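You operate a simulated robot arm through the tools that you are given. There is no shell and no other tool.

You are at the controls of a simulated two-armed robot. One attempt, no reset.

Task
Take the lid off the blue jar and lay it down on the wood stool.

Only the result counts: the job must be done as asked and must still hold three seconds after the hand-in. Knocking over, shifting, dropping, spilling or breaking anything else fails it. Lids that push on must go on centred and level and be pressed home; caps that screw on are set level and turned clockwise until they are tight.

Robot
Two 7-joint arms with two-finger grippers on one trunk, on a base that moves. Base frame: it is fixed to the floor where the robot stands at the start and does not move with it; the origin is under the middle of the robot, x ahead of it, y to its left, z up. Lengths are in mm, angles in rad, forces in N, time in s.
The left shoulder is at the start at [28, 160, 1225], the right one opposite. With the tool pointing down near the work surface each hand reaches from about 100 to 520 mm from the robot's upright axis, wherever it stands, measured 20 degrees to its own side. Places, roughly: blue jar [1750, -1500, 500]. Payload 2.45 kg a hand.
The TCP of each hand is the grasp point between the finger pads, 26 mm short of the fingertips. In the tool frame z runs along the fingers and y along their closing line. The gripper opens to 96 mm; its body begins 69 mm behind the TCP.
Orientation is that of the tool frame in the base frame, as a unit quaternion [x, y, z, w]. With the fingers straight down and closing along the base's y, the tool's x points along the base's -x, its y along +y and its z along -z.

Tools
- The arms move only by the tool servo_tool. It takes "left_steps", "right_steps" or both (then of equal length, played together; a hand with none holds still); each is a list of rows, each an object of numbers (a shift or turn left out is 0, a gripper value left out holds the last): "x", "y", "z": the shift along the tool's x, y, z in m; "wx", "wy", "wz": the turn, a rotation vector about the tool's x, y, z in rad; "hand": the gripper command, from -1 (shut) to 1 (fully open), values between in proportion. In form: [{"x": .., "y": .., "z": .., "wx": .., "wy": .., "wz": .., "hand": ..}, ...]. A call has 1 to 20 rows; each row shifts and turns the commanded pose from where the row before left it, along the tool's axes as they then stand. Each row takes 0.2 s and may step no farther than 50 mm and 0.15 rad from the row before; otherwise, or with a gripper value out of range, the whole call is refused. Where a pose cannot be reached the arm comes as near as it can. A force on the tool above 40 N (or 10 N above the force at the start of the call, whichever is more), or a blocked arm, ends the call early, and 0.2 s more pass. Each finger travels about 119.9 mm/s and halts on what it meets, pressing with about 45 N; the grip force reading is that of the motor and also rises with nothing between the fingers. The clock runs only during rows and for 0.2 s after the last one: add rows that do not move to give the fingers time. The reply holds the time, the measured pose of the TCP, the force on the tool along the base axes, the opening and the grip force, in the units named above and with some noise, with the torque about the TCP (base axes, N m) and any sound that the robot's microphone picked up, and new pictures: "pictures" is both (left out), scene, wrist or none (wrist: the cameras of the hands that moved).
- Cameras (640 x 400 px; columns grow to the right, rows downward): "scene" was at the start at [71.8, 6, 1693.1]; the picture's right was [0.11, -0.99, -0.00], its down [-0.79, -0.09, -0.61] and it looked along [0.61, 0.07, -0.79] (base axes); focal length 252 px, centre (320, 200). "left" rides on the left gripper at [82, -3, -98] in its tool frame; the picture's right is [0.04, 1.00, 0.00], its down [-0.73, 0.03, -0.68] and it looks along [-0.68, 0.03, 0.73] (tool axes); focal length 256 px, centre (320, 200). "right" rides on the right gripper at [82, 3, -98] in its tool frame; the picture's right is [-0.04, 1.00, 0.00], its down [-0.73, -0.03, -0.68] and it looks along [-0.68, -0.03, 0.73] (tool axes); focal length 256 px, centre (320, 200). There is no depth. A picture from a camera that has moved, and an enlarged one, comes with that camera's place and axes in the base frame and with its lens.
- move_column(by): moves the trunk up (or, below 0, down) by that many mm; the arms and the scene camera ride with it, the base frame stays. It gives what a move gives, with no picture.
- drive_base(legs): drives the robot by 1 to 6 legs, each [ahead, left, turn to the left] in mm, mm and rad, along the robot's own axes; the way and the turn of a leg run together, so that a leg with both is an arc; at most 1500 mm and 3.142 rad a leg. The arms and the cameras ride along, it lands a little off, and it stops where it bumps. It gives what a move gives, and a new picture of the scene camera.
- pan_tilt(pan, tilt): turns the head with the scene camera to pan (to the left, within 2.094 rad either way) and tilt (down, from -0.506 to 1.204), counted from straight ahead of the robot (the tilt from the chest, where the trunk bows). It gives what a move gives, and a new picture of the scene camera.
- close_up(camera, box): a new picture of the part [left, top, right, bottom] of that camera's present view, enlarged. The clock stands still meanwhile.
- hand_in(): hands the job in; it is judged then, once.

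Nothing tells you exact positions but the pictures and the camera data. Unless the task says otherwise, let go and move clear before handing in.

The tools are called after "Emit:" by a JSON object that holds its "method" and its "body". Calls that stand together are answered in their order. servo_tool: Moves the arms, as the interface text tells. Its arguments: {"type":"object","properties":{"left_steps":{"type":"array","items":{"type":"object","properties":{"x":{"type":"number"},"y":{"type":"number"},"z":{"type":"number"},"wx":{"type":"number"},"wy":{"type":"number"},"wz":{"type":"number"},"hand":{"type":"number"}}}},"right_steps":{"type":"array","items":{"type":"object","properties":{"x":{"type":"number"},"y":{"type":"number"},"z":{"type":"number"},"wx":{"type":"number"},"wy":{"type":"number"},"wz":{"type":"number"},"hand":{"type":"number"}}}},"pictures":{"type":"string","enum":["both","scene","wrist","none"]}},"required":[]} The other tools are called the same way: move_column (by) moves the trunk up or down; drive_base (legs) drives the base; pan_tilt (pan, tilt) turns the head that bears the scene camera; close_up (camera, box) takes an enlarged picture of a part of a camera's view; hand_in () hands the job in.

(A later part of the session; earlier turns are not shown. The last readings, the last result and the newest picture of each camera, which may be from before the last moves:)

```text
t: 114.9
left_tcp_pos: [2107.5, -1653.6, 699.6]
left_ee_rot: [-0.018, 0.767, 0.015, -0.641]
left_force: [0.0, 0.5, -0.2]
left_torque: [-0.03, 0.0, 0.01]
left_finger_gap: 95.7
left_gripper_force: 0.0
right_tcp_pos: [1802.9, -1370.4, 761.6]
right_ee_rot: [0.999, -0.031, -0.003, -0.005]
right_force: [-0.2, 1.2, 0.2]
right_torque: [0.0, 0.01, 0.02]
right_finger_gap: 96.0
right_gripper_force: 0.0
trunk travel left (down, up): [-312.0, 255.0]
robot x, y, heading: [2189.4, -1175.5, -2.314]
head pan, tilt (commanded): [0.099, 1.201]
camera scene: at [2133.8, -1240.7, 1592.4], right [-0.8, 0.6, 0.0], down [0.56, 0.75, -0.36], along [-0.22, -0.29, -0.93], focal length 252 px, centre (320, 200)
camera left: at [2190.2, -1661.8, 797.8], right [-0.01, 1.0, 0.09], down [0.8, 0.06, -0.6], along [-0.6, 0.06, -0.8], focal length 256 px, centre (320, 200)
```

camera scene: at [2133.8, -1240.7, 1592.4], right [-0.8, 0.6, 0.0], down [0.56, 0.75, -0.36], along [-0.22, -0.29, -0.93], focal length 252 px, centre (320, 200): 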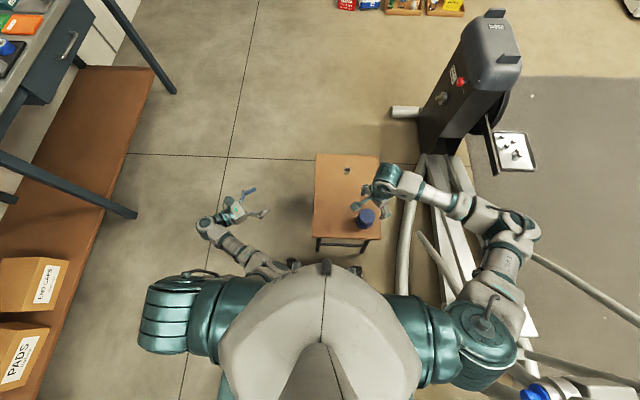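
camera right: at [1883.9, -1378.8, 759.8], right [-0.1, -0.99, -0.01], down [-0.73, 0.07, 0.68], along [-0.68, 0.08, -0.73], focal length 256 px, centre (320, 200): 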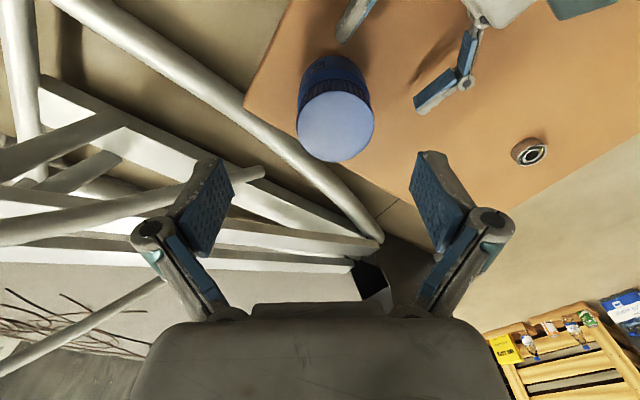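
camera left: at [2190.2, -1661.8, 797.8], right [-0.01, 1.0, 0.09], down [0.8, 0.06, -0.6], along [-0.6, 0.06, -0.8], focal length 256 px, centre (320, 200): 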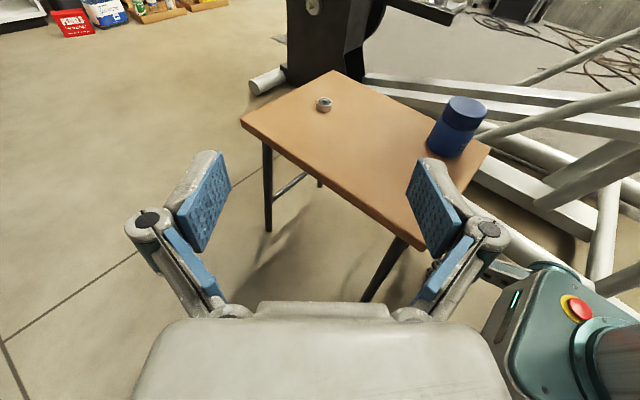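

The left hand now points diagonally at the jar. I'll lower the trunk 150 mm in two parts while both hands are clear, checking each time.

Emit:
{"method": "move_column", "body": {"by": -75}}

```text
t: 116.0
left_tcp_pos: [2108.8, -1653.6, 626.4]
left_ee_rot: [-0.017, 0.767, 0.015, -0.641]
left_force: [0.8, -0.3, -0.3]
left_torque: [-0.02, -0.04, -0.01]
left_finger_gap: 95.8
left_gripper_force: 0.1
right_tcp_pos: [1802.3, -1370.1, 687.2]
right_ee_rot: [0.999, -0.032, -0.004, -0.004]
right_force: [-0.3, -0.2, 0.1]
right_torque: [0.01, 0.05, 0.0]
right_finger_gap: 95.6
right_gripper_force: 0.1
trunk travel left (down, up): [-237.0, 330.0]
robot x, y, heading: [2190.3, -1175.1, -2.314]
head pan, tilt (commanded): [0.099, 1.201]
```

Emit:
{"method": "move_column", "body": {"by": -65}}

Emit:
{"method": "servo_tool", "body": {"left_steps": [{}, {}], "right_steps": [{}, {}], "pictures": "both"}}

```text
t: 117.0
left_tcp_pos: [2107.8, -1654.2, 561.4]
left_ee_rot: [-0.017, 0.767, 0.016, -0.641]
left_force: [-0.7, -0.5, 1.4]
left_torque: [0.0, -0.02, -0.04]
left_finger_gap: 96.0
left_gripper_force: 0.0
right_tcp_pos: [1803.1, -1370.6, 621.8]
right_ee_rot: [0.999, -0.031, -0.004, -0.005]
right_force: [-0.1, 0.3, 0.4]
right_torque: [-0.01, 0.0, 0.02]
right_finger_gap: 96.2
right_gripper_force: 0.0
trunk travel left (down, up): [-172.0, 395.0]
robot x, y, heading: [2187.7, -1173.1, -2.315]
head pan, tilt (commanded): [0.099, 1.201]
```

```text
t: 117.6
left_tcp_pos: [2108.8, -1653.4, 561.1]
left_ee_rot: [-0.018, 0.768, 0.015, -0.64]
left_force: [-0.6, 0.4, 0.7]
left_torque: [0.02, 0.0, -0.01]
left_finger_gap: 95.9
left_gripper_force: 0.1
right_tcp_pos: [1803.4, -1370.9, 621.3]
right_ee_rot: [1.0, -0.031, -0.001, -0.005]
right_force: [0.6, -0.5, 1.1]
right_torque: [0.01, -0.02, -0.01]
right_finger_gap: 95.9
right_gripper_force: 0.1
trunk travel left (down, up): [-172.0, 395.0]
robot x, y, heading: [2189.7, -1173.7, -2.311]
head pan, tilt (commanded): [0.099, 1.201]
camera scene: at [2062.7, -1319.0, 1444.9], right [-0.8, 0.6, 0.0], down [0.56, 0.75, -0.36], along [-0.22, -0.29, -0.93], focal length 252 px, centre (320, 200)
camera right: at [1883.8, -1379.8, 719.4], right [-0.1, -0.99, -0.01], down [-0.73, 0.07, 0.68], along [-0.68, 0.08, -0.73], focal length 256 px, centre (320, 200)
camera left: at [2190.7, -1661.8, 658.1], right [-0.01, 1.0, 0.09], down [0.8, 0.06, -0.6], along [-0.6, 0.06, -0.8], focal length 256 px, centre (320, 200)
```

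scene: 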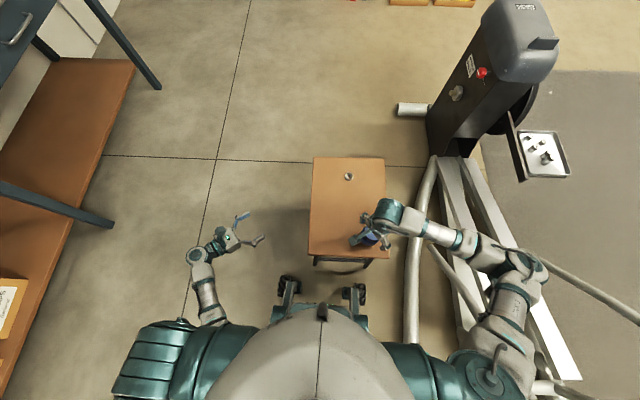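
right: 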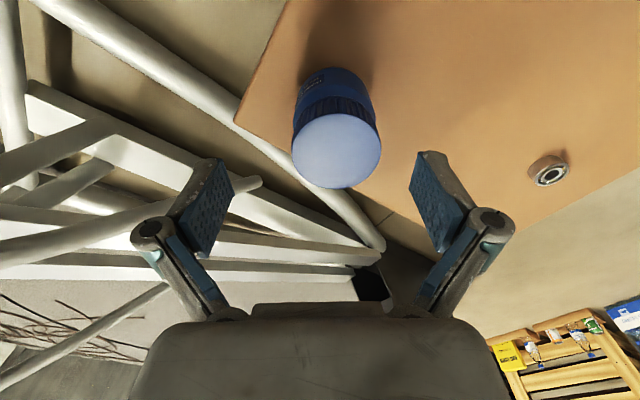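
left: 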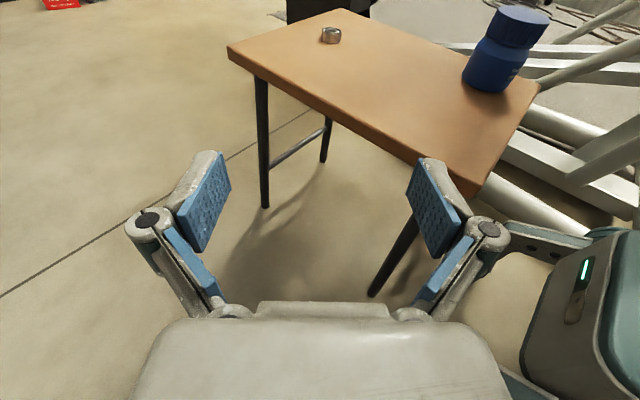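

Trunk is low enough now. I'll bring the left hand to its diagonal pre-grasp and at the same time centre the right hand over the lid and turn it so the two wrist cameras stay apart.

Emit:
{"method": "servo_tool", "body": {"left_steps": [{"x": -0.0011, "y": 0.0273, "z": 0.021, "wz": 0.0047}, {"x": -0.0011, "y": 0.0273, "z": 0.021, "wz": 0.0047}, {"x": -0.0011, "y": 0.0273, "z": 0.021, "wz": 0.0047}, {"x": -0.0011, "y": 0.0273, "z": 0.021, "wz": 0.0047}, {"x": -0.0011, "y": 0.0273, "z": 0.021, "wz": 0.0047}, {"x": -0.0011, "y": 0.0273, "z": 0.021, "wz": 0.0047}, {"x": -0.0011, "y": 0.0273, "z": 0.021, "wz": 0.0047}, {"x": -0.0011, "y": 0.0273, "z": 0.018, "wz": 0.0047}, {}], "right_steps": [{"x": -0.009, "y": 0.0036, "z": -0.005}, {"x": -0.009, "y": 0.0036, "z": -0.005}, {"x": -0.0088, "y": 0.0036, "z": -0.005}, {"wz": -0.14}, {"wz": -0.14}, {"wz": -0.14}, {"wz": -0.14}, {"wz": -0.14}, {}], "pictures": "both"}}

```text
t: 119.6
left_tcp_pos: [1944.5, -1435.4, 528.9]
left_ee_rot: [-0.003, 0.768, 0.003, -0.64]
left_force: [0.5, -0.7, 0.0]
left_torque: [-0.05, 0.0, 0.0]
left_finger_gap: 95.8
left_gripper_force: 0.0
right_tcp_pos: [1774.1, -1378.7, 636.3]
right_ee_rot: [0.95, 0.314, 0.0, -0.005]
right_force: [-0.3, 0.1, -0.5]
right_torque: [-0.05, 0.06, 0.03]
right_finger_gap: 96.0
right_gripper_force: 0.0
trunk travel left (down, up): [-172.0, 395.0]
robot x, y, heading: [2185.6, -1175.5, -2.317]
head pan, tilt (commanded): [0.099, 1.201]
camera scene: at [2061.5, -1317.3, 1444.9], right [-0.8, 0.6, 0.0], down [0.56, 0.75, -0.36], along [-0.21, -0.29, -0.93], focal length 252 px, centre (320, 200)
camera right: at [1841.9, -1334.2, 735.2], right [0.56, -0.83, -0.01], down [-0.6, -0.42, 0.68], along [-0.56, -0.38, -0.74], focal length 256 px, centre (320, 200)
camera left: at [2027.2, -1439.7, 626.5], right [-0.01, 1.0, 0.05], down [0.8, 0.04, -0.6], along [-0.6, 0.03, -0.8], focal length 256 px, centre (320, 200)
```

scene: 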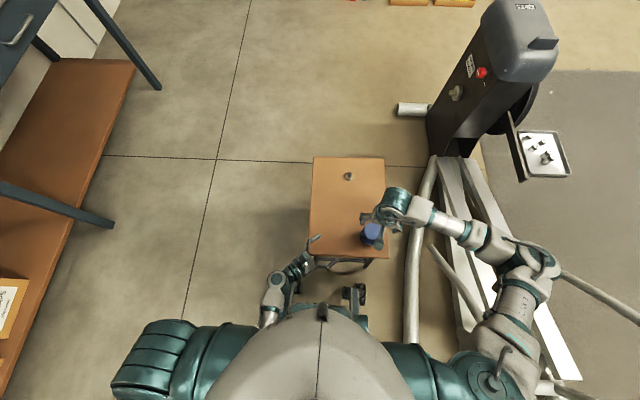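
right: 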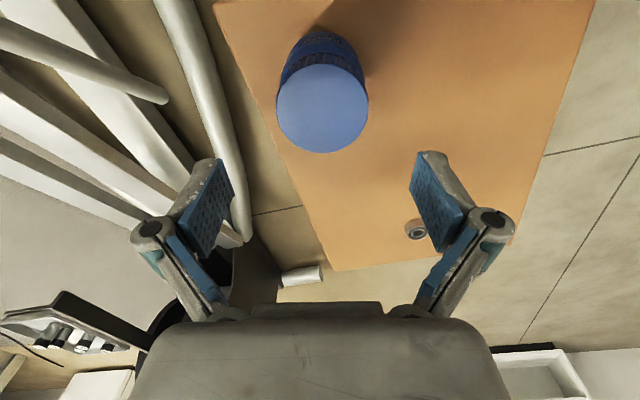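
left: 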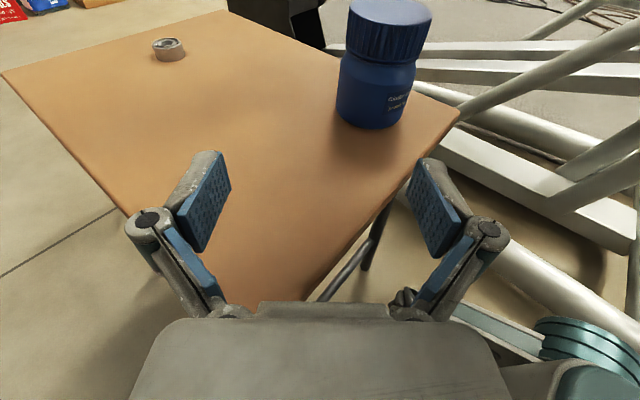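

Left hand is level and the jar is where I expect, (1775, -1380). I'll shift sideways to line up and advance to 30 mm short.

Emit:
{"method": "servo_tool", "body": {"left_steps": [{"y": 0.0138, "z": 0.005}, {"y": 0.0138, "z": 0.015}, {"y": 0.0138, "z": 0.02}, {"y": 0.0138, "z": 0.02}, {"z": 0.02, "x": -0.0017}, {}], "pictures": "wrist"}}

```text
t: 121.0
left_tcp_pos: [1879.7, -1383.7, 506.5]
left_ee_rot: [0.002, 0.771, 0.003, -0.637]
left_force: [0.7, -0.7, 0.1]
left_torque: [0.02, -0.01, -0.04]
left_finger_gap: 96.2
left_gripper_force: 0.1
right_tcp_pos: [1778.4, -1382.2, 639.0]
right_ee_rot: [0.95, 0.313, -0.004, -0.01]
right_force: [0.5, 0.2, -0.2]
right_torque: [0.02, 0.01, 0.0]
right_finger_gap: 95.9
right_gripper_force: 0.0
trunk travel left (down, up): [-172.0, 395.0]
robot x, y, heading: [2183.8, -1176.2, -2.317]
head pan, tilt (commanded): [0.099, 1.201]
camera left: at [1961.7, -1388.6, 604.7], right [0.0, 1.0, 0.04], down [0.81, 0.03, -0.59], along [-0.59, 0.03, -0.8], focal length 256 px, centre (320, 200)
```

left: 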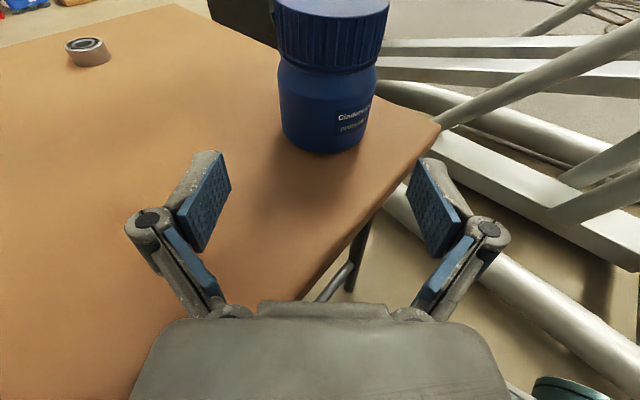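

The robot rocked by a few mm, so I've corrected for that: 86 mm to go, 9 mm up and 1.5 mm sideways. Advancing half way first.

Emit:
{"method": "servo_tool", "body": {"left_steps": [{"x": 0.0031, "y": 0.0005, "z": 0.01}, {"x": 0.0031, "y": 0.0005, "z": 0.01}, {"x": 0.0031, "y": 0.0005, "z": 0.01}, {"z": 0.01}, {}, {}], "pictures": "wrist"}}

```text
t: 122.6
left_tcp_pos: [1846.9, -1391.5, 500.3]
left_ee_rot: [0.008, 0.777, -0.007, -0.629]
left_force: [-0.5, 0.3, 1.6]
left_torque: [-0.01, -0.03, 0.05]
left_finger_gap: 95.8
left_gripper_force: 0.2
right_tcp_pos: [1776.8, -1381.8, 638.0]
right_ee_rot: [0.95, 0.312, -0.003, -0.009]
right_force: [0.3, -0.4, -0.7]
right_torque: [0.05, 0.0, 0.01]
right_finger_gap: 95.8
right_gripper_force: 0.1
trunk travel left (down, up): [-172.0, 395.0]
robot x, y, heading: [2189.0, -1176.5, -2.317]
head pan, tilt (commanded): [0.099, 1.201]
stopped in row 6 (left hand): the arm was blocked; the commanded pose is now the measured one
camera left: at [1924.9, -1394.5, 599.9], right [0.0, 1.0, 0.02], down [0.82, 0.01, -0.58], along [-0.58, 0.01, -0.82], focal length 256 px, centre (320, 200)
```

left: 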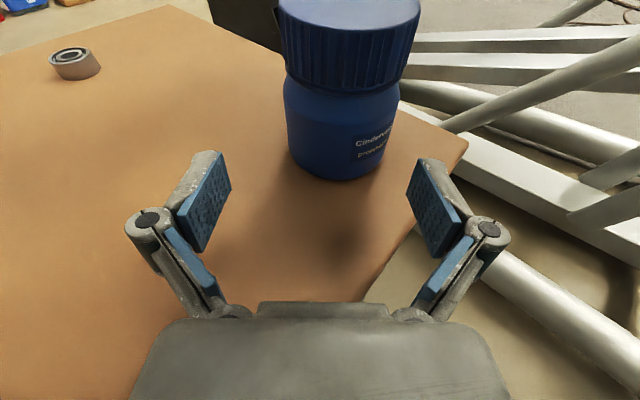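

The left arm reports being blocked by something. I'll look at the arm with the head camera.

Emit:
{"method": "pan_tilt", "body": {"pan": 0.35, "tilt": 1.2}}

Emit:
{"method": "close_up", "body": {"camera": "scene", "box": [200, 180, 440, 330]}}

Emit:
{"method": "close_up", "body": {"camera": "right", "box": [160, 0, 640, 300]}}

```text
t: 123.4
left_tcp_pos: [1846.5, -1390.9, 498.8]
left_ee_rot: [0.01, 0.777, -0.004, -0.629]
left_force: [-0.4, -0.3, 0.9]
left_torque: [-0.01, -0.02, 0.03]
left_finger_gap: 95.8
left_gripper_force: 0.0
right_tcp_pos: [1777.3, -1381.8, 638.2]
right_ee_rot: [0.95, 0.313, -0.002, -0.008]
right_force: [0.1, 0.4, -0.8]
right_torque: [0.03, 0.01, -0.01]
right_finger_gap: 96.0
right_gripper_force: 0.1
trunk travel left (down, up): [-172.0, 395.0]
robot x, y, heading: [2188.8, -1176.8, -2.314]
head pan, tilt (commanded): [0.351, 1.201]
camera scene: at [2078.6, -1333.3, 1444.5], right [-0.92, 0.38, 0.0], down [0.36, 0.86, -0.36], along [-0.14, -0.33, -0.93], focal length 252 px, centre (320, 200)
```

scene: 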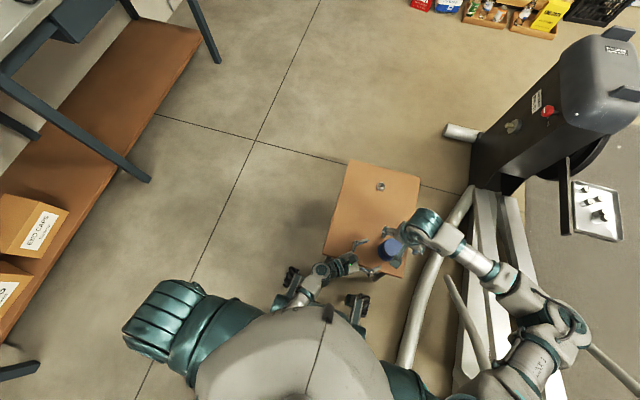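

```text
2.67 times, centred on (320, 255) of scene
camera zoom: at [2078.6, -1333.3, 1444.5], right [-0.92, 0.38, 0.0], down [0.36, 0.86, -0.36], along [-0.14, -0.33, -0.93], focal length 673 px, centre (320, 53)
```

zoom: 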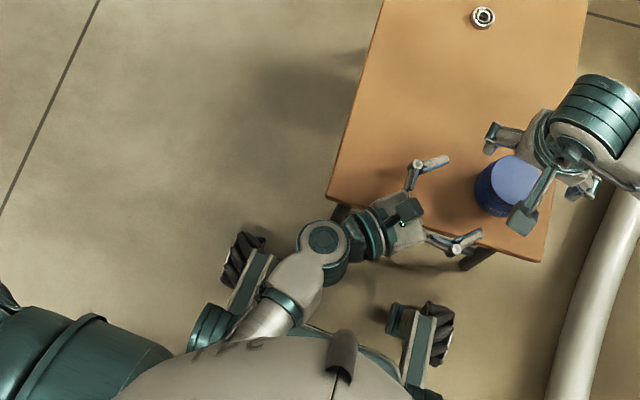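

```text
1.33 times, centred on (400, 150) of right
camera zoom: at [1845.6, -1337.0, 736.7], right [0.56, -0.83, -0.02], down [-0.6, -0.42, 0.68], along [-0.57, -0.37, -0.73], focal length 341 px, centre (213, 267)
```

zoom: 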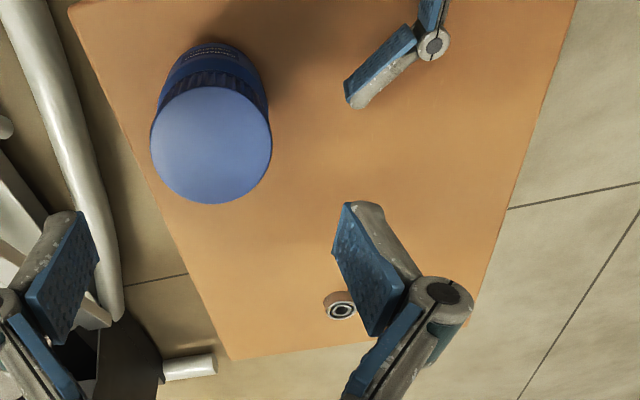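

The left forearm is jammed back against my own chest/base because the hand points too directly away from me. I'll retreat, raise the trunk slightly, and use a direction closer to sideways (10° off), which keeps the wrist further out.

Emit:
{"method": "servo_tool", "body": {"left_steps": [{"z": -0.012}, {"z": -0.012}, {"z": -0.012}, {"z": -0.012}, {"z": -0.012, "x": 0.01}, {"x": 0.01}, {"x": 0.01}, {}], "pictures": "none"}}

```text
t: 125.2
left_tcp_pos: [1893.5, -1388.4, 543.1]
left_ee_rot: [0.008, 0.777, -0.005, -0.63]
left_force: [0.2, -0.4, -0.1]
left_torque: [0.03, 0.0, 0.0]
left_finger_gap: 96.1
left_gripper_force: 0.1
right_tcp_pos: [1775.8, -1378.1, 638.0]
right_ee_rot: [0.95, 0.313, -0.002, -0.004]
right_force: [0.0, 0.9, 0.3]
right_torque: [0.0, -0.03, 0.03]
right_finger_gap: 96.1
right_gripper_force: 0.0
trunk travel left (down, up): [-172.0, 395.0]
robot x, y, heading: [2186.7, -1175.2, -2.313]
head pan, tilt (commanded): [0.351, 1.201]
```

Emit:
{"method": "move_column", "body": {"by": 35}}

Emit:
{"method": "servo_tool", "body": {"left_steps": [{"z": -0.01, "y": -0.01}, {"z": -0.01, "y": -0.01}, {"wx": -0.1196, "wy": 0.0022, "wz": 0.0254}, {"wx": -0.1196, "wy": 0.0022, "wz": 0.0254}, {"wx": -0.1196, "wy": 0.0022, "wz": 0.0254}, {"wx": -0.1196, "wy": 0.0022, "wz": 0.0254}, {"wx": -0.1196, "wy": 0.0022, "wz": 0.0254}, {"y": -0.015}, {"y": -0.015}, {"y": -0.01}, {}], "pictures": "both"}}

```text
t: 126.0
left_tcp_pos: [1894.3, -1386.7, 577.7]
left_ee_rot: [0.008, 0.778, -0.005, -0.628]
left_force: [0.7, 0.1, -0.7]
left_torque: [-0.01, 0.02, 0.02]
left_finger_gap: 95.9
left_gripper_force: 0.1
right_tcp_pos: [1775.3, -1379.3, 672.3]
right_ee_rot: [0.95, 0.313, -0.001, -0.006]
right_force: [-0.2, -0.4, -0.7]
right_torque: [0.0, -0.01, 0.02]
right_finger_gap: 96.0
right_gripper_force: 0.1
trunk travel left (down, up): [-207.0, 360.0]
robot x, y, heading: [2188.0, -1174.6, -2.316]
head pan, tilt (commanded): [0.351, 1.201]
```

```text
t: 128.4
left_tcp_pos: [1890.5, -1439.0, 583.3]
left_ee_rot: [0.243, 0.738, 0.185, -0.601]
left_force: [-0.8, 0.3, -0.1]
left_torque: [0.01, -0.01, 0.0]
left_finger_gap: 95.8
left_gripper_force: 0.2
right_tcp_pos: [1775.0, -1378.6, 673.3]
right_ee_rot: [0.95, 0.313, -0.002, -0.005]
right_force: [0.5, 0.4, -0.7]
right_torque: [-0.04, -0.02, 0.01]
right_finger_gap: 96.1
right_gripper_force: 0.0
trunk travel left (down, up): [-207.0, 360.0]
robot x, y, heading: [2188.4, -1173.9, -2.315]
head pan, tilt (commanded): [0.351, 1.201]
camera scene: at [2096.2, -1300.9, 1483.6], right [-0.92, 0.38, 0.0], down [0.36, 0.86, -0.36], along [-0.14, -0.33, -0.93], focal length 252 px, centre (320, 200)
camera left: at [1954.2, -1486.2, 683.4], right [0.57, 0.82, 0.02], down [0.68, -0.46, -0.58], along [-0.46, 0.34, -0.82], focal length 256 px, centre (320, 200)
```

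scene: 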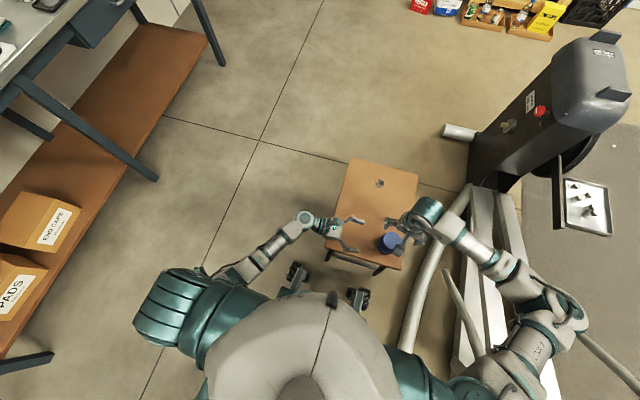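
left: 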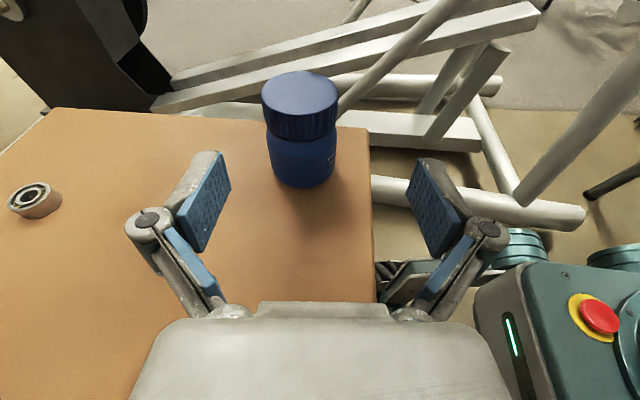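

The left arm now has a natural elbow-out posture, and the jar again measures (1776, -1381). Moving to the pre-grasp about 30 mm short.

Emit:
{"method": "servo_tool", "body": {"left_steps": [{"x": -0.0117, "y": -0.0035, "z": 0.01}, {"x": -0.0117, "y": -0.0035, "z": 0.01}, {"x": -0.0117, "y": -0.0035, "z": 0.01}, {"x": -0.0116, "y": -0.0034, "z": 0.01}, {"x": -0.0116, "y": -0.0034, "z": 0.01}, {}, {}], "pictures": "wrist"}}

```text
t: 130.0
left_tcp_pos: [1848.7, -1433.2, 515.6]
left_ee_rot: [0.242, 0.739, 0.184, -0.602]
left_force: [0.5, -0.5, -0.3]
left_torque: [0.03, -0.01, 0.0]
left_finger_gap: 95.9
left_gripper_force: 0.0
right_tcp_pos: [1775.4, -1378.6, 672.5]
right_ee_rot: [0.95, 0.313, -0.002, -0.005]
right_force: [0.4, -0.3, -0.3]
right_torque: [0.01, -0.01, 0.02]
right_finger_gap: 96.0
right_gripper_force: 0.1
trunk travel left (down, up): [-207.0, 360.0]
robot x, y, heading: [2184.1, -1179.5, -2.317]
head pan, tilt (commanded): [0.351, 1.201]
camera left: at [1912.0, -1480.5, 615.8], right [0.57, 0.82, 0.02], down [0.68, -0.46, -0.58], along [-0.46, 0.34, -0.82], focal length 256 px, centre (320, 200)
```

left: 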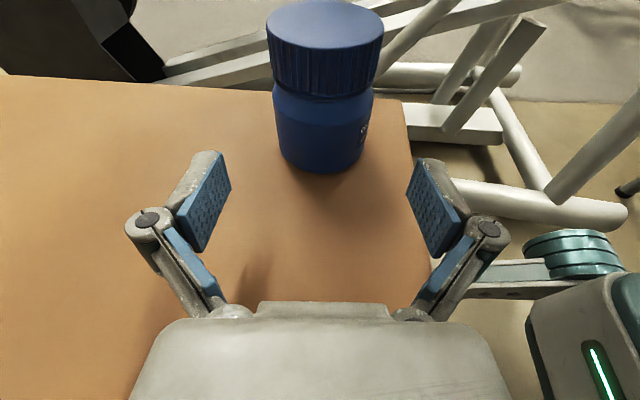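

Alignment is good. Final insertion of 73 mm in small rows.

Emit:
{"method": "servo_tool", "body": {"left_steps": [{"y": 0.0003, "z": 0.0105}, {"y": 0.0003, "z": 0.0105}, {"y": 0.0003, "z": 0.0105}, {"y": 0.0003, "z": 0.0105}, {"z": 0.0105}, {"z": 0.0105}, {"z": 0.0105}, {}, {}], "pictures": "both"}}

```text
t: 132.0
left_tcp_pos: [1791.5, -1390.7, 499.5]
left_ee_rot: [0.242, 0.738, 0.185, -0.602]
left_force: [-0.2, -0.6, -0.5]
left_torque: [0.01, -0.02, 0.04]
left_finger_gap: 95.6
left_gripper_force: 0.0
right_tcp_pos: [1775.0, -1378.4, 673.1]
right_ee_rot: [0.95, 0.313, -0.001, -0.006]
right_force: [-0.2, 0.5, 0.4]
right_torque: [-0.01, 0.01, -0.02]
right_finger_gap: 96.0
right_gripper_force: 0.1
trunk travel left (down, up): [-207.0, 360.0]
robot x, y, heading: [2185.5, -1179.3, -2.319]
head pan, tilt (commanded): [0.351, 1.201]
camera scene: at [2094.9, -1300.4, 1483.6], right [-0.92, 0.38, 0.0], down [0.36, 0.86, -0.36], along [-0.13, -0.33, -0.93], focal length 252 px, centre (320, 200)
camera left: at [1854.8, -1437.9, 600.2], right [0.57, 0.82, 0.02], down [0.68, -0.46, -0.58], along [-0.46, 0.34, -0.82], focal length 256 px, centre (320, 200)
```

scene: 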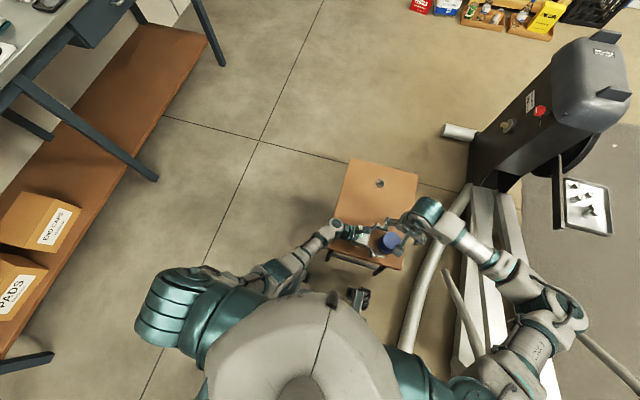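
left: 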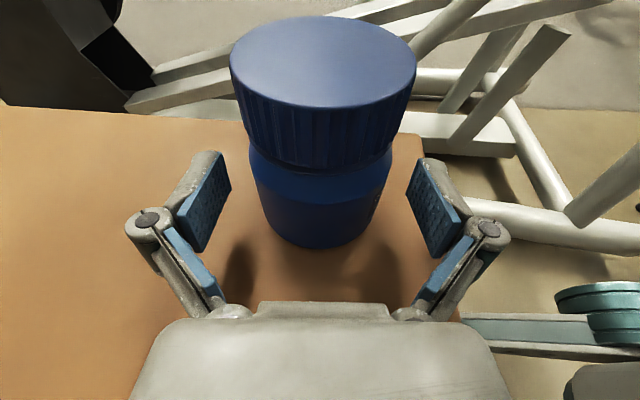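

The left fingers straddle the jar body without contact. Before gripping, I'll turn the right hand to its stroke start and lower it to just above the lid.

Emit:
{"method": "servo_tool", "body": {"right_steps": [{"wz": 0.132}, {"wz": 0.132}, {"wz": 0.132}, {"wz": 0.132}, {"wz": 0.132}, {"z": 0.014}, {"z": 0.014}, {"z": 0.014}, {"z": 0.014}, {"z": 0.014}, {}, {}], "pictures": "both"}}

```text
t: 134.6
left_tcp_pos: [1791.4, -1389.4, 500.3]
left_ee_rot: [0.242, 0.738, 0.184, -0.602]
left_force: [0.4, 0.7, 0.5]
left_torque: [-0.01, -0.01, -0.01]
left_finger_gap: 95.9
left_gripper_force: 0.0
right_tcp_pos: [1775.0, -1378.3, 602.5]
right_ee_rot: [1.0, -0.012, -0.004, -0.004]
right_force: [-1.6, -0.6, -0.5]
right_torque: [0.0, 0.03, -0.01]
right_finger_gap: 95.9
right_gripper_force: 0.1
trunk travel left (down, up): [-207.0, 360.0]
robot x, y, heading: [2186.2, -1179.3, -2.315]
head pan, tilt (commanded): [0.351, 1.201]
camera scene: at [2095.0, -1300.4, 1483.6], right [-0.92, 0.38, 0.0], down [0.36, 0.86, -0.36], along [-0.14, -0.33, -0.93], focal length 252 px, centre (320, 200)
camera right: at [1857.0, -1383.6, 701.1], right [-0.06, -1.0, -0.01], down [-0.73, 0.04, 0.68], along [-0.68, 0.05, -0.73], focal length 256 px, centre (320, 200)
```

scene: 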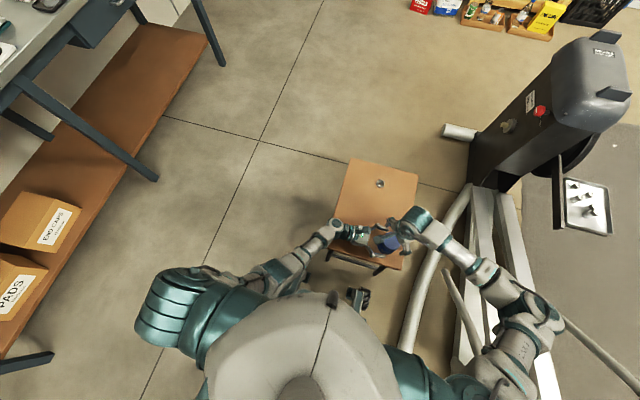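
right: 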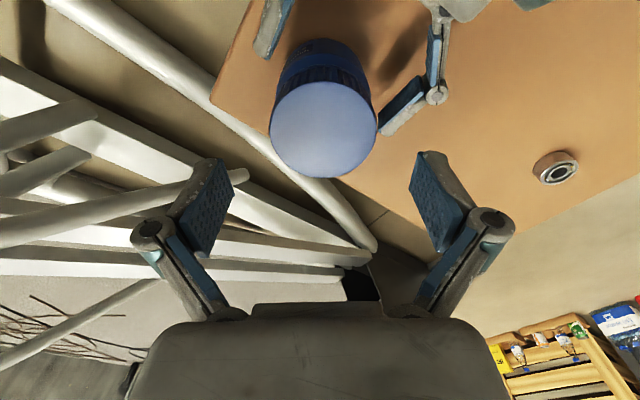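

The lid is centred under the right hand within about 3 mm. I'll lower the right hand around the lid now.

Emit:
{"method": "servo_tool", "body": {"right_steps": [{"z": 0.0105, "x": 0.0005}, {"z": 0.0105, "x": 0.0005}, {"z": 0.0105, "x": 0.0005}, {"z": 0.0105, "x": 0.0005}, {}, {}], "pictures": "wrist"}}

```text
t: 136.0
left_tcp_pos: [1791.7, -1390.8, 499.4]
left_ee_rot: [0.243, 0.738, 0.186, -0.602]
left_force: [-0.1, -0.7, -0.6]
left_torque: [-0.01, 0.0, 0.02]
left_finger_gap: 96.0
left_gripper_force: 0.1
right_tcp_pos: [1777.1, -1377.6, 561.4]
right_ee_rot: [1.0, -0.012, -0.003, -0.004]
right_force: [-0.1, 0.1, 0.2]
right_torque: [0.01, 0.03, 0.03]
right_finger_gap: 95.9
right_gripper_force: 0.2
trunk travel left (down, up): [-207.0, 360.0]
robot x, y, heading: [2189.5, -1176.6, -2.319]
head pan, tilt (commanded): [0.351, 1.201]
camera right: at [1859.5, -1383.8, 658.8], right [-0.06, -1.0, -0.01], down [-0.73, 0.04, 0.68], along [-0.68, 0.05, -0.73], focal length 256 px, centre (320, 200)
```

right: 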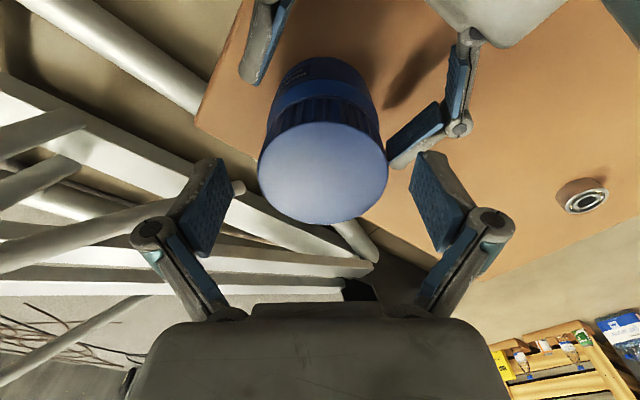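

Right fingers surround the lid, well centred. Now I'll close the left gripper on the jar body.

Emit:
{"method": "servo_tool", "body": {"left_steps": [{"hand": 0.3}, {"hand": -1}, {}, {}], "pictures": "both"}}

```text
t: 137.0
left_tcp_pos: [1791.2, -1390.9, 501.4]
left_ee_rot: [0.242, 0.738, 0.185, -0.602]
left_force: [0.6, -0.8, 2.7]
left_torque: [0.11, -0.06, -0.02]
left_finger_gap: 70.4
left_gripper_force: 45.4
right_tcp_pos: [1777.9, -1379.0, 560.2]
right_ee_rot: [1.0, -0.012, -0.004, -0.003]
right_force: [-1.0, -0.5, 0.4]
right_torque: [0.0, 0.02, -0.02]
right_finger_gap: 95.8
right_gripper_force: 0.0
trunk travel left (down, up): [-207.0, 360.0]
robot x, y, heading: [2187.7, -1177.2, -2.313]
head pan, tilt (commanded): [0.351, 1.201]
camera scene: at [2095.5, -1300.4, 1483.6], right [-0.92, 0.38, 0.0], down [0.36, 0.86, -0.36], along [-0.14, -0.33, -0.93], focal length 252 px, centre (320, 200)
camera left: at [1854.9, -1438.1, 600.5], right [0.57, 0.82, 0.02], down [0.68, -0.46, -0.58], along [-0.46, 0.34, -0.82], focal length 256 px, centre (320, 200)
```

scene: 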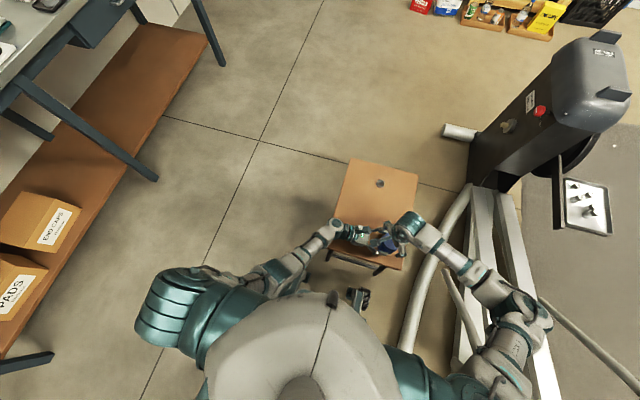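
left: 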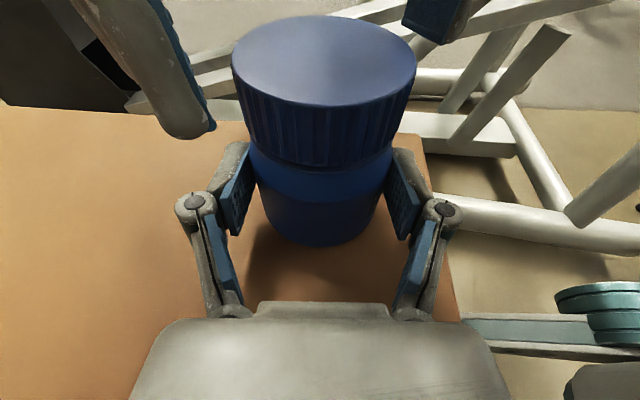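

The jar body is held firmly (gap 70 mm, 45 N). Now I'll close the right gripper on the lid.

Emit:
{"method": "servo_tool", "body": {"right_steps": [{"hand": 0.3}, {"hand": -1}, {}, {}], "pictures": "wrist"}}

```text
t: 138.0
left_tcp_pos: [1790.9, -1390.2, 500.6]
left_ee_rot: [0.242, 0.738, 0.184, -0.602]
left_force: [-1.6, -0.3, 0.9]
left_torque: [0.07, -0.08, 0.01]
left_finger_gap: 70.3
left_gripper_force: 45.7
right_tcp_pos: [1778.3, -1378.9, 562.3]
right_ee_rot: [1.0, -0.012, -0.004, -0.004]
right_force: [0.1, -3.2, 5.3]
right_torque: [-0.08, 0.04, 0.02]
right_finger_gap: 65.7
right_gripper_force: 45.4
trunk travel left (down, up): [-207.0, 360.0]
robot x, y, heading: [2187.7, -1177.1, -2.313]
head pan, tilt (commanded): [0.351, 1.201]
camera right: at [1859.6, -1384.2, 659.5], right [-0.06, -1.0, -0.01], down [-0.73, 0.04, 0.68], along [-0.68, 0.05, -0.73], focal length 256 px, centre (320, 200)
```

right: 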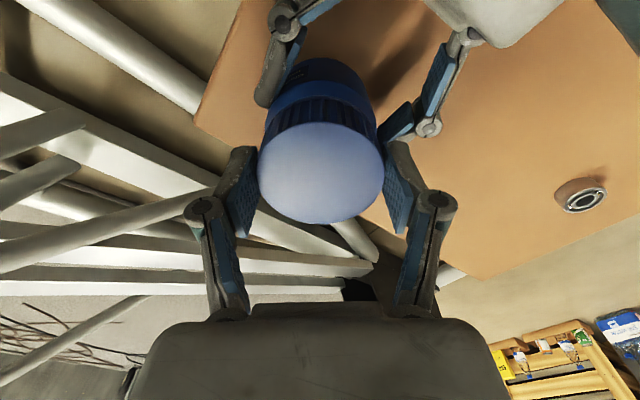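

The lid is gripped too (65.7 mm, 45 N). Now I'll turn it counter-clockwise a little and watch the torque.

Emit:
{"method": "servo_tool", "body": {"right_steps": [{"wz": -0.08}, {"wz": -0.08}, {"wz": -0.08}, {"wz": -0.08}, {"wz": -0.08}, {}], "pictures": "wrist"}}

```text
t: 139.4
left_tcp_pos: [1791.0, -1390.0, 501.6]
left_ee_rot: [0.242, 0.739, 0.184, -0.601]
left_force: [-7.2, -0.7, -1.2]
left_torque: [0.77, -0.53, 0.15]
left_finger_gap: 69.9
left_gripper_force: 45.2
right_tcp_pos: [1778.1, -1376.9, 562.0]
right_ee_rot: [0.982, 0.189, -0.003, -0.005]
right_force: [3.3, -1.2, 12.2]
right_torque: [-0.7, 0.32, -0.02]
right_finger_gap: 66.0
right_gripper_force: 44.9
trunk travel left (down, up): [-207.0, 360.0]
robot x, y, heading: [2191.6, -1174.7, -2.316]
head pan, tilt (commanded): [0.351, 1.201]
camera right: at [1854.9, -1351.0, 659.8], right [0.33, -0.94, -0.01], down [-0.69, -0.25, 0.68], along [-0.65, -0.22, -0.73], focal length 256 px, centre (320, 200)
```

right: 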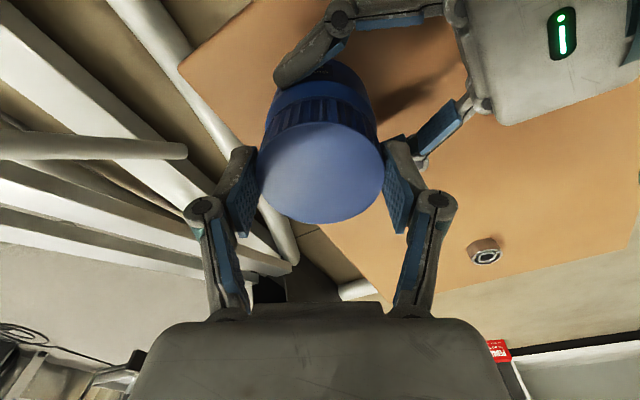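

The lid turns and pushes up slightly (12 N), a good sign that it is unscrewing. I'll continue the stroke with a small rise.

Emit:
{"method": "servo_tool", "body": {"right_steps": [{"wz": -0.1, "z": -0.0008}, {"wz": -0.1, "z": -0.0006}, {"wz": -0.1, "z": -0.0005}, {"wz": -0.1, "z": -0.0005}, {"wz": -0.1, "z": -0.0005}, {"wz": -0.1, "z": -0.0005}, {"wz": -0.1, "z": -0.0005}, {}], "pictures": "wrist"}}

```text
t: 141.2
left_tcp_pos: [1790.9, -1390.3, 500.3]
left_ee_rot: [0.242, 0.738, 0.184, -0.603]
left_force: [7.3, -4.9, 11.0]
left_torque: [0.96, 0.23, -0.03]
left_finger_gap: 70.1
left_gripper_force: 44.9
right_tcp_pos: [1775.5, -1376.3, 563.9]
right_ee_rot: [0.858, 0.513, -0.001, -0.007]
right_force: [-7.1, 4.8, -13.9]
right_torque: [-0.55, 0.4, -0.03]
right_finger_gap: 65.6
right_gripper_force: 45.2
trunk travel left (down, up): [-207.0, 360.0]
robot x, y, heading: [2184.2, -1176.6, -2.317]
head pan, tilt (commanded): [0.351, 1.201]
camera right: at [1817.9, -1307.2, 662.6], right [0.86, -0.51, -0.01], down [-0.37, -0.64, 0.67], along [-0.35, -0.58, -0.74], focal length 256 px, centre (320, 200)
```

right: 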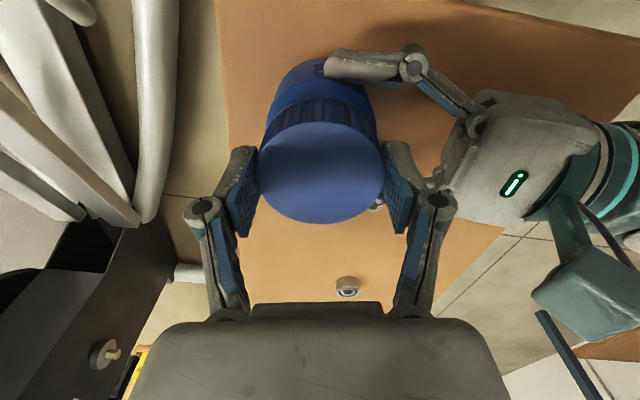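

Emit:
{"method": "servo_tool", "body": {"right_steps": [{"wz": -0.1}, {"wz": -0.1}, {"wz": -0.1}, {"wz": -0.1}, {"wz": -0.1}, {"wz": -0.1}, {"wz": -0.1}, {"wz": -0.1}, {}], "pictures": "wrist"}}

```text
t: 143.2
left_tcp_pos: [1791.1, -1391.1, 500.3]
left_ee_rot: [0.242, 0.738, 0.185, -0.602]
left_force: [21.7, -10.5, 19.1]
left_torque: [0.78, 0.5, -0.1]
left_finger_gap: 70.1
left_gripper_force: 45.4
right_tcp_pos: [1776.5, -1377.5, 564.9]
right_ee_rot: [0.591, 0.807, 0.002, -0.006]
right_force: [-22.4, 10.9, -18.3]
right_torque: [0.12, 1.2, -0.03]
right_finger_gap: 65.3
right_gripper_force: 44.8
trunk travel left (down, up): [-207.0, 360.0]
robot x, y, heading: [2187.9, -1177.1, -2.318]
head pan, tilt (commanded): [0.351, 1.201]
camera right: at [1755.3, -1299.2, 664.4], right [0.96, 0.26, -0.01], down [0.2, -0.71, 0.67], along [0.17, -0.65, -0.74], focal length 256 px, centre (320, 200)
```

right: 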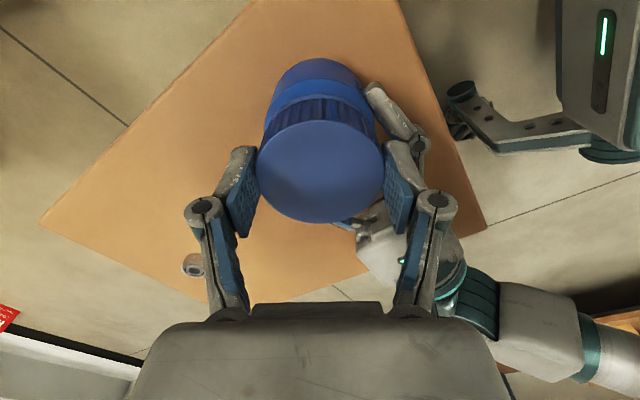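

Turned about 110° with almost no torque, but side and pull forces have built up (~30 N). I'll relax those by a couple of mm, then open the right hand to re-grip.

Emit:
{"method": "servo_tool", "body": {"right_steps": [{"x": 0.0008, "y": -0.0008, "z": 0.001}, {"x": 0.0007, "y": -0.0008, "z": 0.001}, {}], "pictures": "none"}}

```text
t: 144.0
left_tcp_pos: [1790.6, -1390.2, 499.8]
left_ee_rot: [0.241, 0.739, 0.183, -0.602]
left_force: [7.6, -10.4, 2.7]
left_torque: [0.44, -0.5, 0.09]
left_finger_gap: 70.2
left_gripper_force: 45.2
right_tcp_pos: [1775.4, -1377.0, 563.3]
right_ee_rot: [0.59, 0.808, 0.001, -0.004]
right_force: [-9.6, 11.3, 7.3]
right_torque: [0.39, 0.83, 0.0]
right_finger_gap: 65.5
right_gripper_force: 45.3
trunk travel left (down, up): [-207.0, 360.0]
robot x, y, heading: [2188.9, -1177.0, -2.318]
head pan, tilt (commanded): [0.351, 1.201]
```

Emit:
{"method": "servo_tool", "body": {"right_steps": [{"hand": 0.8}, {"hand": 0.8}, {"wz": 0.136}, {"wz": 0.136}, {"wz": 0.136}, {"wz": 0.136}, {"wz": 0.136}, {"wz": 0.136}, {"wz": 0.136}, {"wz": 0.136}, {"wz": 0.136}, {"wz": 0.136}, {"wz": 0.136}, {"wz": 0.136}, {"wz": 0.136}, {"wz": 0.136}, {}], "pictures": "both"}}

```text
t: 147.6
left_tcp_pos: [1790.7, -1390.1, 499.5]
left_ee_rot: [0.241, 0.738, 0.184, -0.602]
left_force: [0.1, 0.4, -0.2]
left_torque: [-0.04, -0.02, -0.02]
left_finger_gap: 69.9
left_gripper_force: 44.8
right_tcp_pos: [1773.8, -1377.3, 561.4]
right_ee_rot: [1.0, -0.014, -0.003, -0.004]
right_force: [0.8, 0.5, 0.3]
right_torque: [0.0, 0.01, -0.01]
right_finger_gap: 86.5
right_gripper_force: 0.0
trunk travel left (down, up): [-207.0, 360.0]
robot x, y, heading: [2189.8, -1179.0, -2.311]
head pan, tilt (commanded): [0.351, 1.201]
camera scene: at [2094.6, -1300.6, 1483.5], right [-0.92, 0.38, 0.0], down [0.36, 0.86, -0.36], along [-0.13, -0.33, -0.93], focal length 252 px, centre (320, 200)
camera right: at [1856.4, -1382.6, 660.5], right [-0.07, -1.0, -0.01], down [-0.73, 0.04, 0.68], along [-0.68, 0.05, -0.73], focal length 256 px, centre (320, 200)
```

scene: 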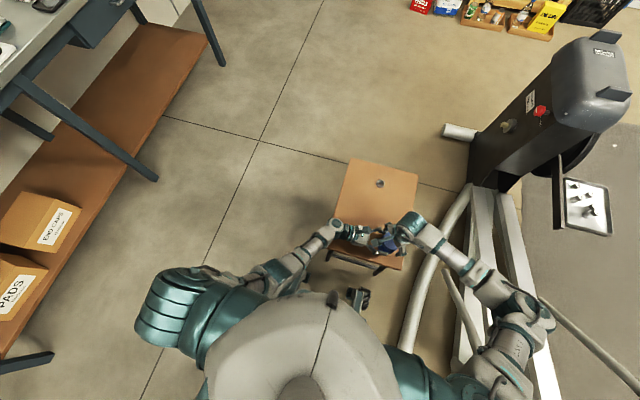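
right: 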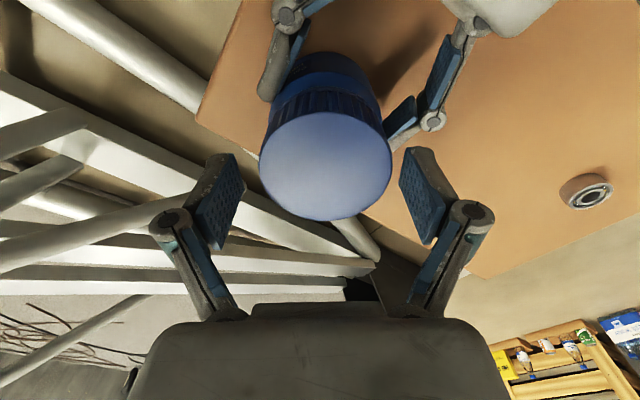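

Emit:
{"method": "close_up", "body": {"camera": "left", "box": [200, 0, 440, 260]}}

```text
1.54 times, centred on (320, 130) of left
camera zoom: at [1854.8, -1438.0, 600.1], right [0.57, 0.82, 0.02], down [0.68, -0.46, -0.58], along [-0.46, 0.34, -0.82], focal length 394 px, centre (320, 308)
```

zoom: 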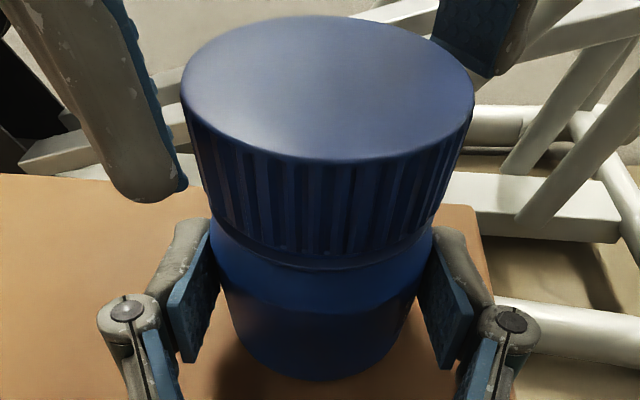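

The lid has risen by roughly 2 mm. I'll re-centre the right hand on the lid by about 5 mm, re-grip, and make the next stroke with a matching rise.

Emit:
{"method": "servo_tool", "body": {"right_steps": [{"x": 0.0025, "y": 0.001, "z": -0.0008}, {"x": 0.0025, "y": 0.001, "z": -0.0007}, {}, {"hand": -1}, {}, {}, {}], "pictures": "wrist"}}

```text
t: 149.2
left_tcp_pos: [1792.0, -1391.3, 499.9]
left_ee_rot: [0.241, 0.739, 0.184, -0.602]
left_force: [-1.5, 0.9, -3.8]
left_torque: [-0.09, -0.24, 0.06]
left_finger_gap: 70.1
left_gripper_force: 45.3
right_tcp_pos: [1779.3, -1379.4, 564.1]
right_ee_rot: [1.0, -0.013, -0.004, -0.003]
right_force: [1.2, -2.2, 8.3]
right_torque: [-0.06, 0.0, 0.04]
right_finger_gap: 66.7
right_gripper_force: 45.3
trunk travel left (down, up): [-207.0, 360.0]
robot x, y, heading: [2184.1, -1176.9, -2.316]
head pan, tilt (commanded): [0.351, 1.201]
camera right: at [1861.5, -1385.2, 662.2], right [-0.07, -1.0, -0.01], down [-0.73, 0.04, 0.68], along [-0.68, 0.05, -0.73], focal length 256 px, centre (320, 200)
```

right: 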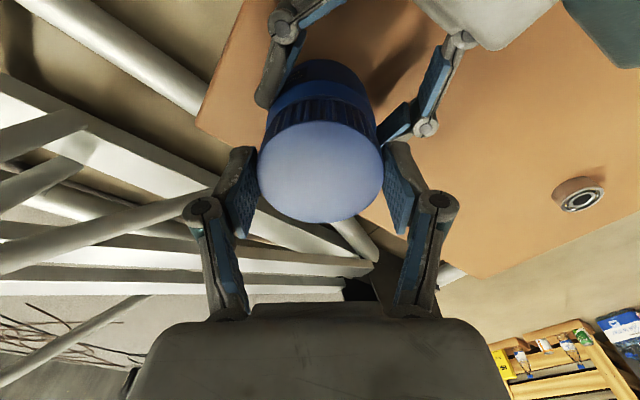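

Emit:
{"method": "servo_tool", "body": {"right_steps": [{"wz": -0.11, "z": -0.00015}, {"wz": -0.11, "z": -0.00015}, {"wz": -0.11, "z": -0.00015}, {"wz": -0.11, "z": -0.00015}, {"wz": -0.11, "z": -0.00015}, {"wz": -0.11, "z": -0.00015}, {"wz": -0.11, "z": -0.00015}, {"wz": -0.11, "z": -0.00015}, {"wz": -0.11, "z": -0.00015}, {}, {}], "pictures": "none"}}

```text
t: 151.6
left_tcp_pos: [1791.8, -1392.5, 499.9]
left_ee_rot: [0.241, 0.738, 0.184, -0.602]
left_force: [15.2, -13.7, -0.3]
left_torque: [0.5, 0.3, 0.05]
left_finger_gap: 70.0
left_gripper_force: 45.3
right_tcp_pos: [1778.1, -1377.9, 564.3]
right_ee_rot: [0.886, 0.463, -0.001, -0.007]
right_force: [-16.2, 16.3, 4.6]
right_torque: [0.54, 0.68, -0.08]
right_finger_gap: 66.6
right_gripper_force: 44.5
trunk travel left (down, up): [-207.0, 360.0]
robot x, y, heading: [2186.5, -1177.5, -2.315]
head pan, tilt (commanded): [0.351, 1.201]
```

Emit:
{"method": "servo_tool", "body": {"right_steps": [{"wz": -0.11, "y": -0.0018, "z": -0.00015}, {"wz": -0.11, "z": -0.00015}, {"wz": -0.11, "z": -0.00015}, {"wz": -0.11, "z": -0.00015}, {"wz": -0.11, "z": -0.00015}, {"wz": -0.11, "z": -0.00015}, {"wz": -0.11, "z": -0.00015}, {"wz": -0.11, "z": -0.00015}, {}, {}], "pictures": "both"}}

Emit:
{"method": "close_up", "body": {"camera": "left", "box": [200, 0, 440, 260]}}

```text
t: 153.8
left_tcp_pos: [1791.0, -1391.2, 500.7]
left_ee_rot: [0.242, 0.738, 0.185, -0.602]
left_force: [18.6, -12.8, 1.2]
left_torque: [0.43, 0.57, 0.13]
left_finger_gap: 70.2
left_gripper_force: 45.5
right_tcp_pos: [1778.2, -1376.8, 566.5]
right_ee_rot: [0.604, 0.797, 0.002, -0.007]
right_force: [-20.7, 13.0, -1.1]
right_torque: [0.45, 0.64, -0.25]
right_finger_gap: 66.2
right_gripper_force: 45.7
trunk travel left (down, up): [-207.0, 360.0]
robot x, y, heading: [2186.8, -1177.1, -2.315]
head pan, tilt (commanded): [0.351, 1.201]
camera scene: at [2094.8, -1300.3, 1483.6], right [-0.92, 0.38, 0.0], down [0.36, 0.86, -0.36], along [-0.13, -0.33, -0.93], focal length 252 px, centre (320, 200)
camera right: at [1759.5, -1298.3, 665.0], right [0.97, 0.23, -0.01], down [0.17, -0.72, 0.67], along [0.15, -0.65, -0.74], focal length 256 px, centre (320, 200)
```

scene: 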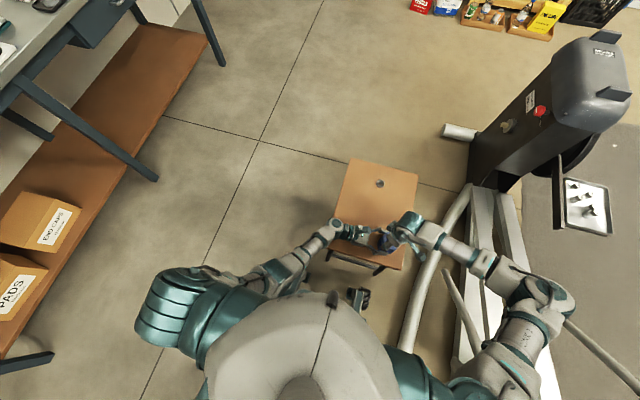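
right: 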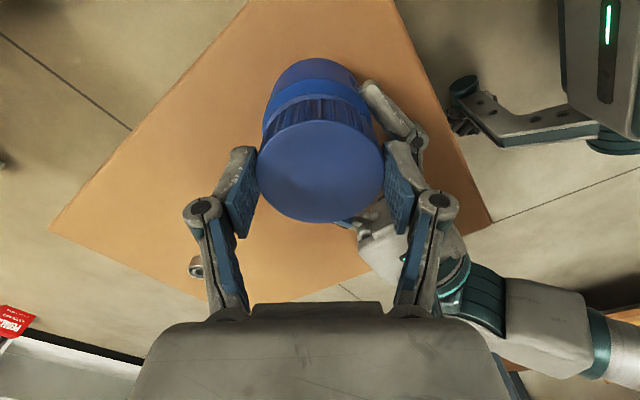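

```text
1.54 times, centred on (320, 130) of left
camera zoom: at [1855.0, -1438.1, 600.2], right [0.57, 0.82, 0.02], down [0.68, -0.46, -0.58], along [-0.46, 0.34, -0.82], focal length 394 px, centre (320, 308)
```

zoom: 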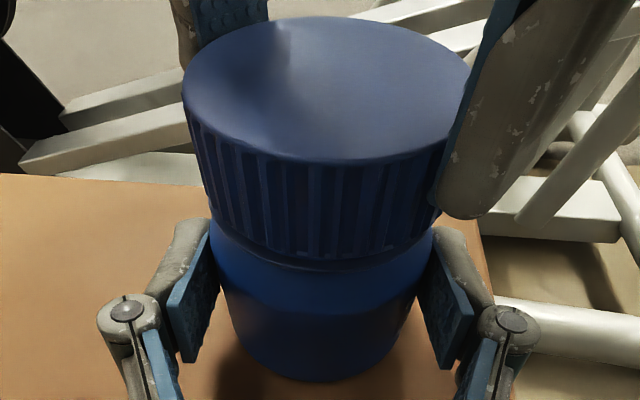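

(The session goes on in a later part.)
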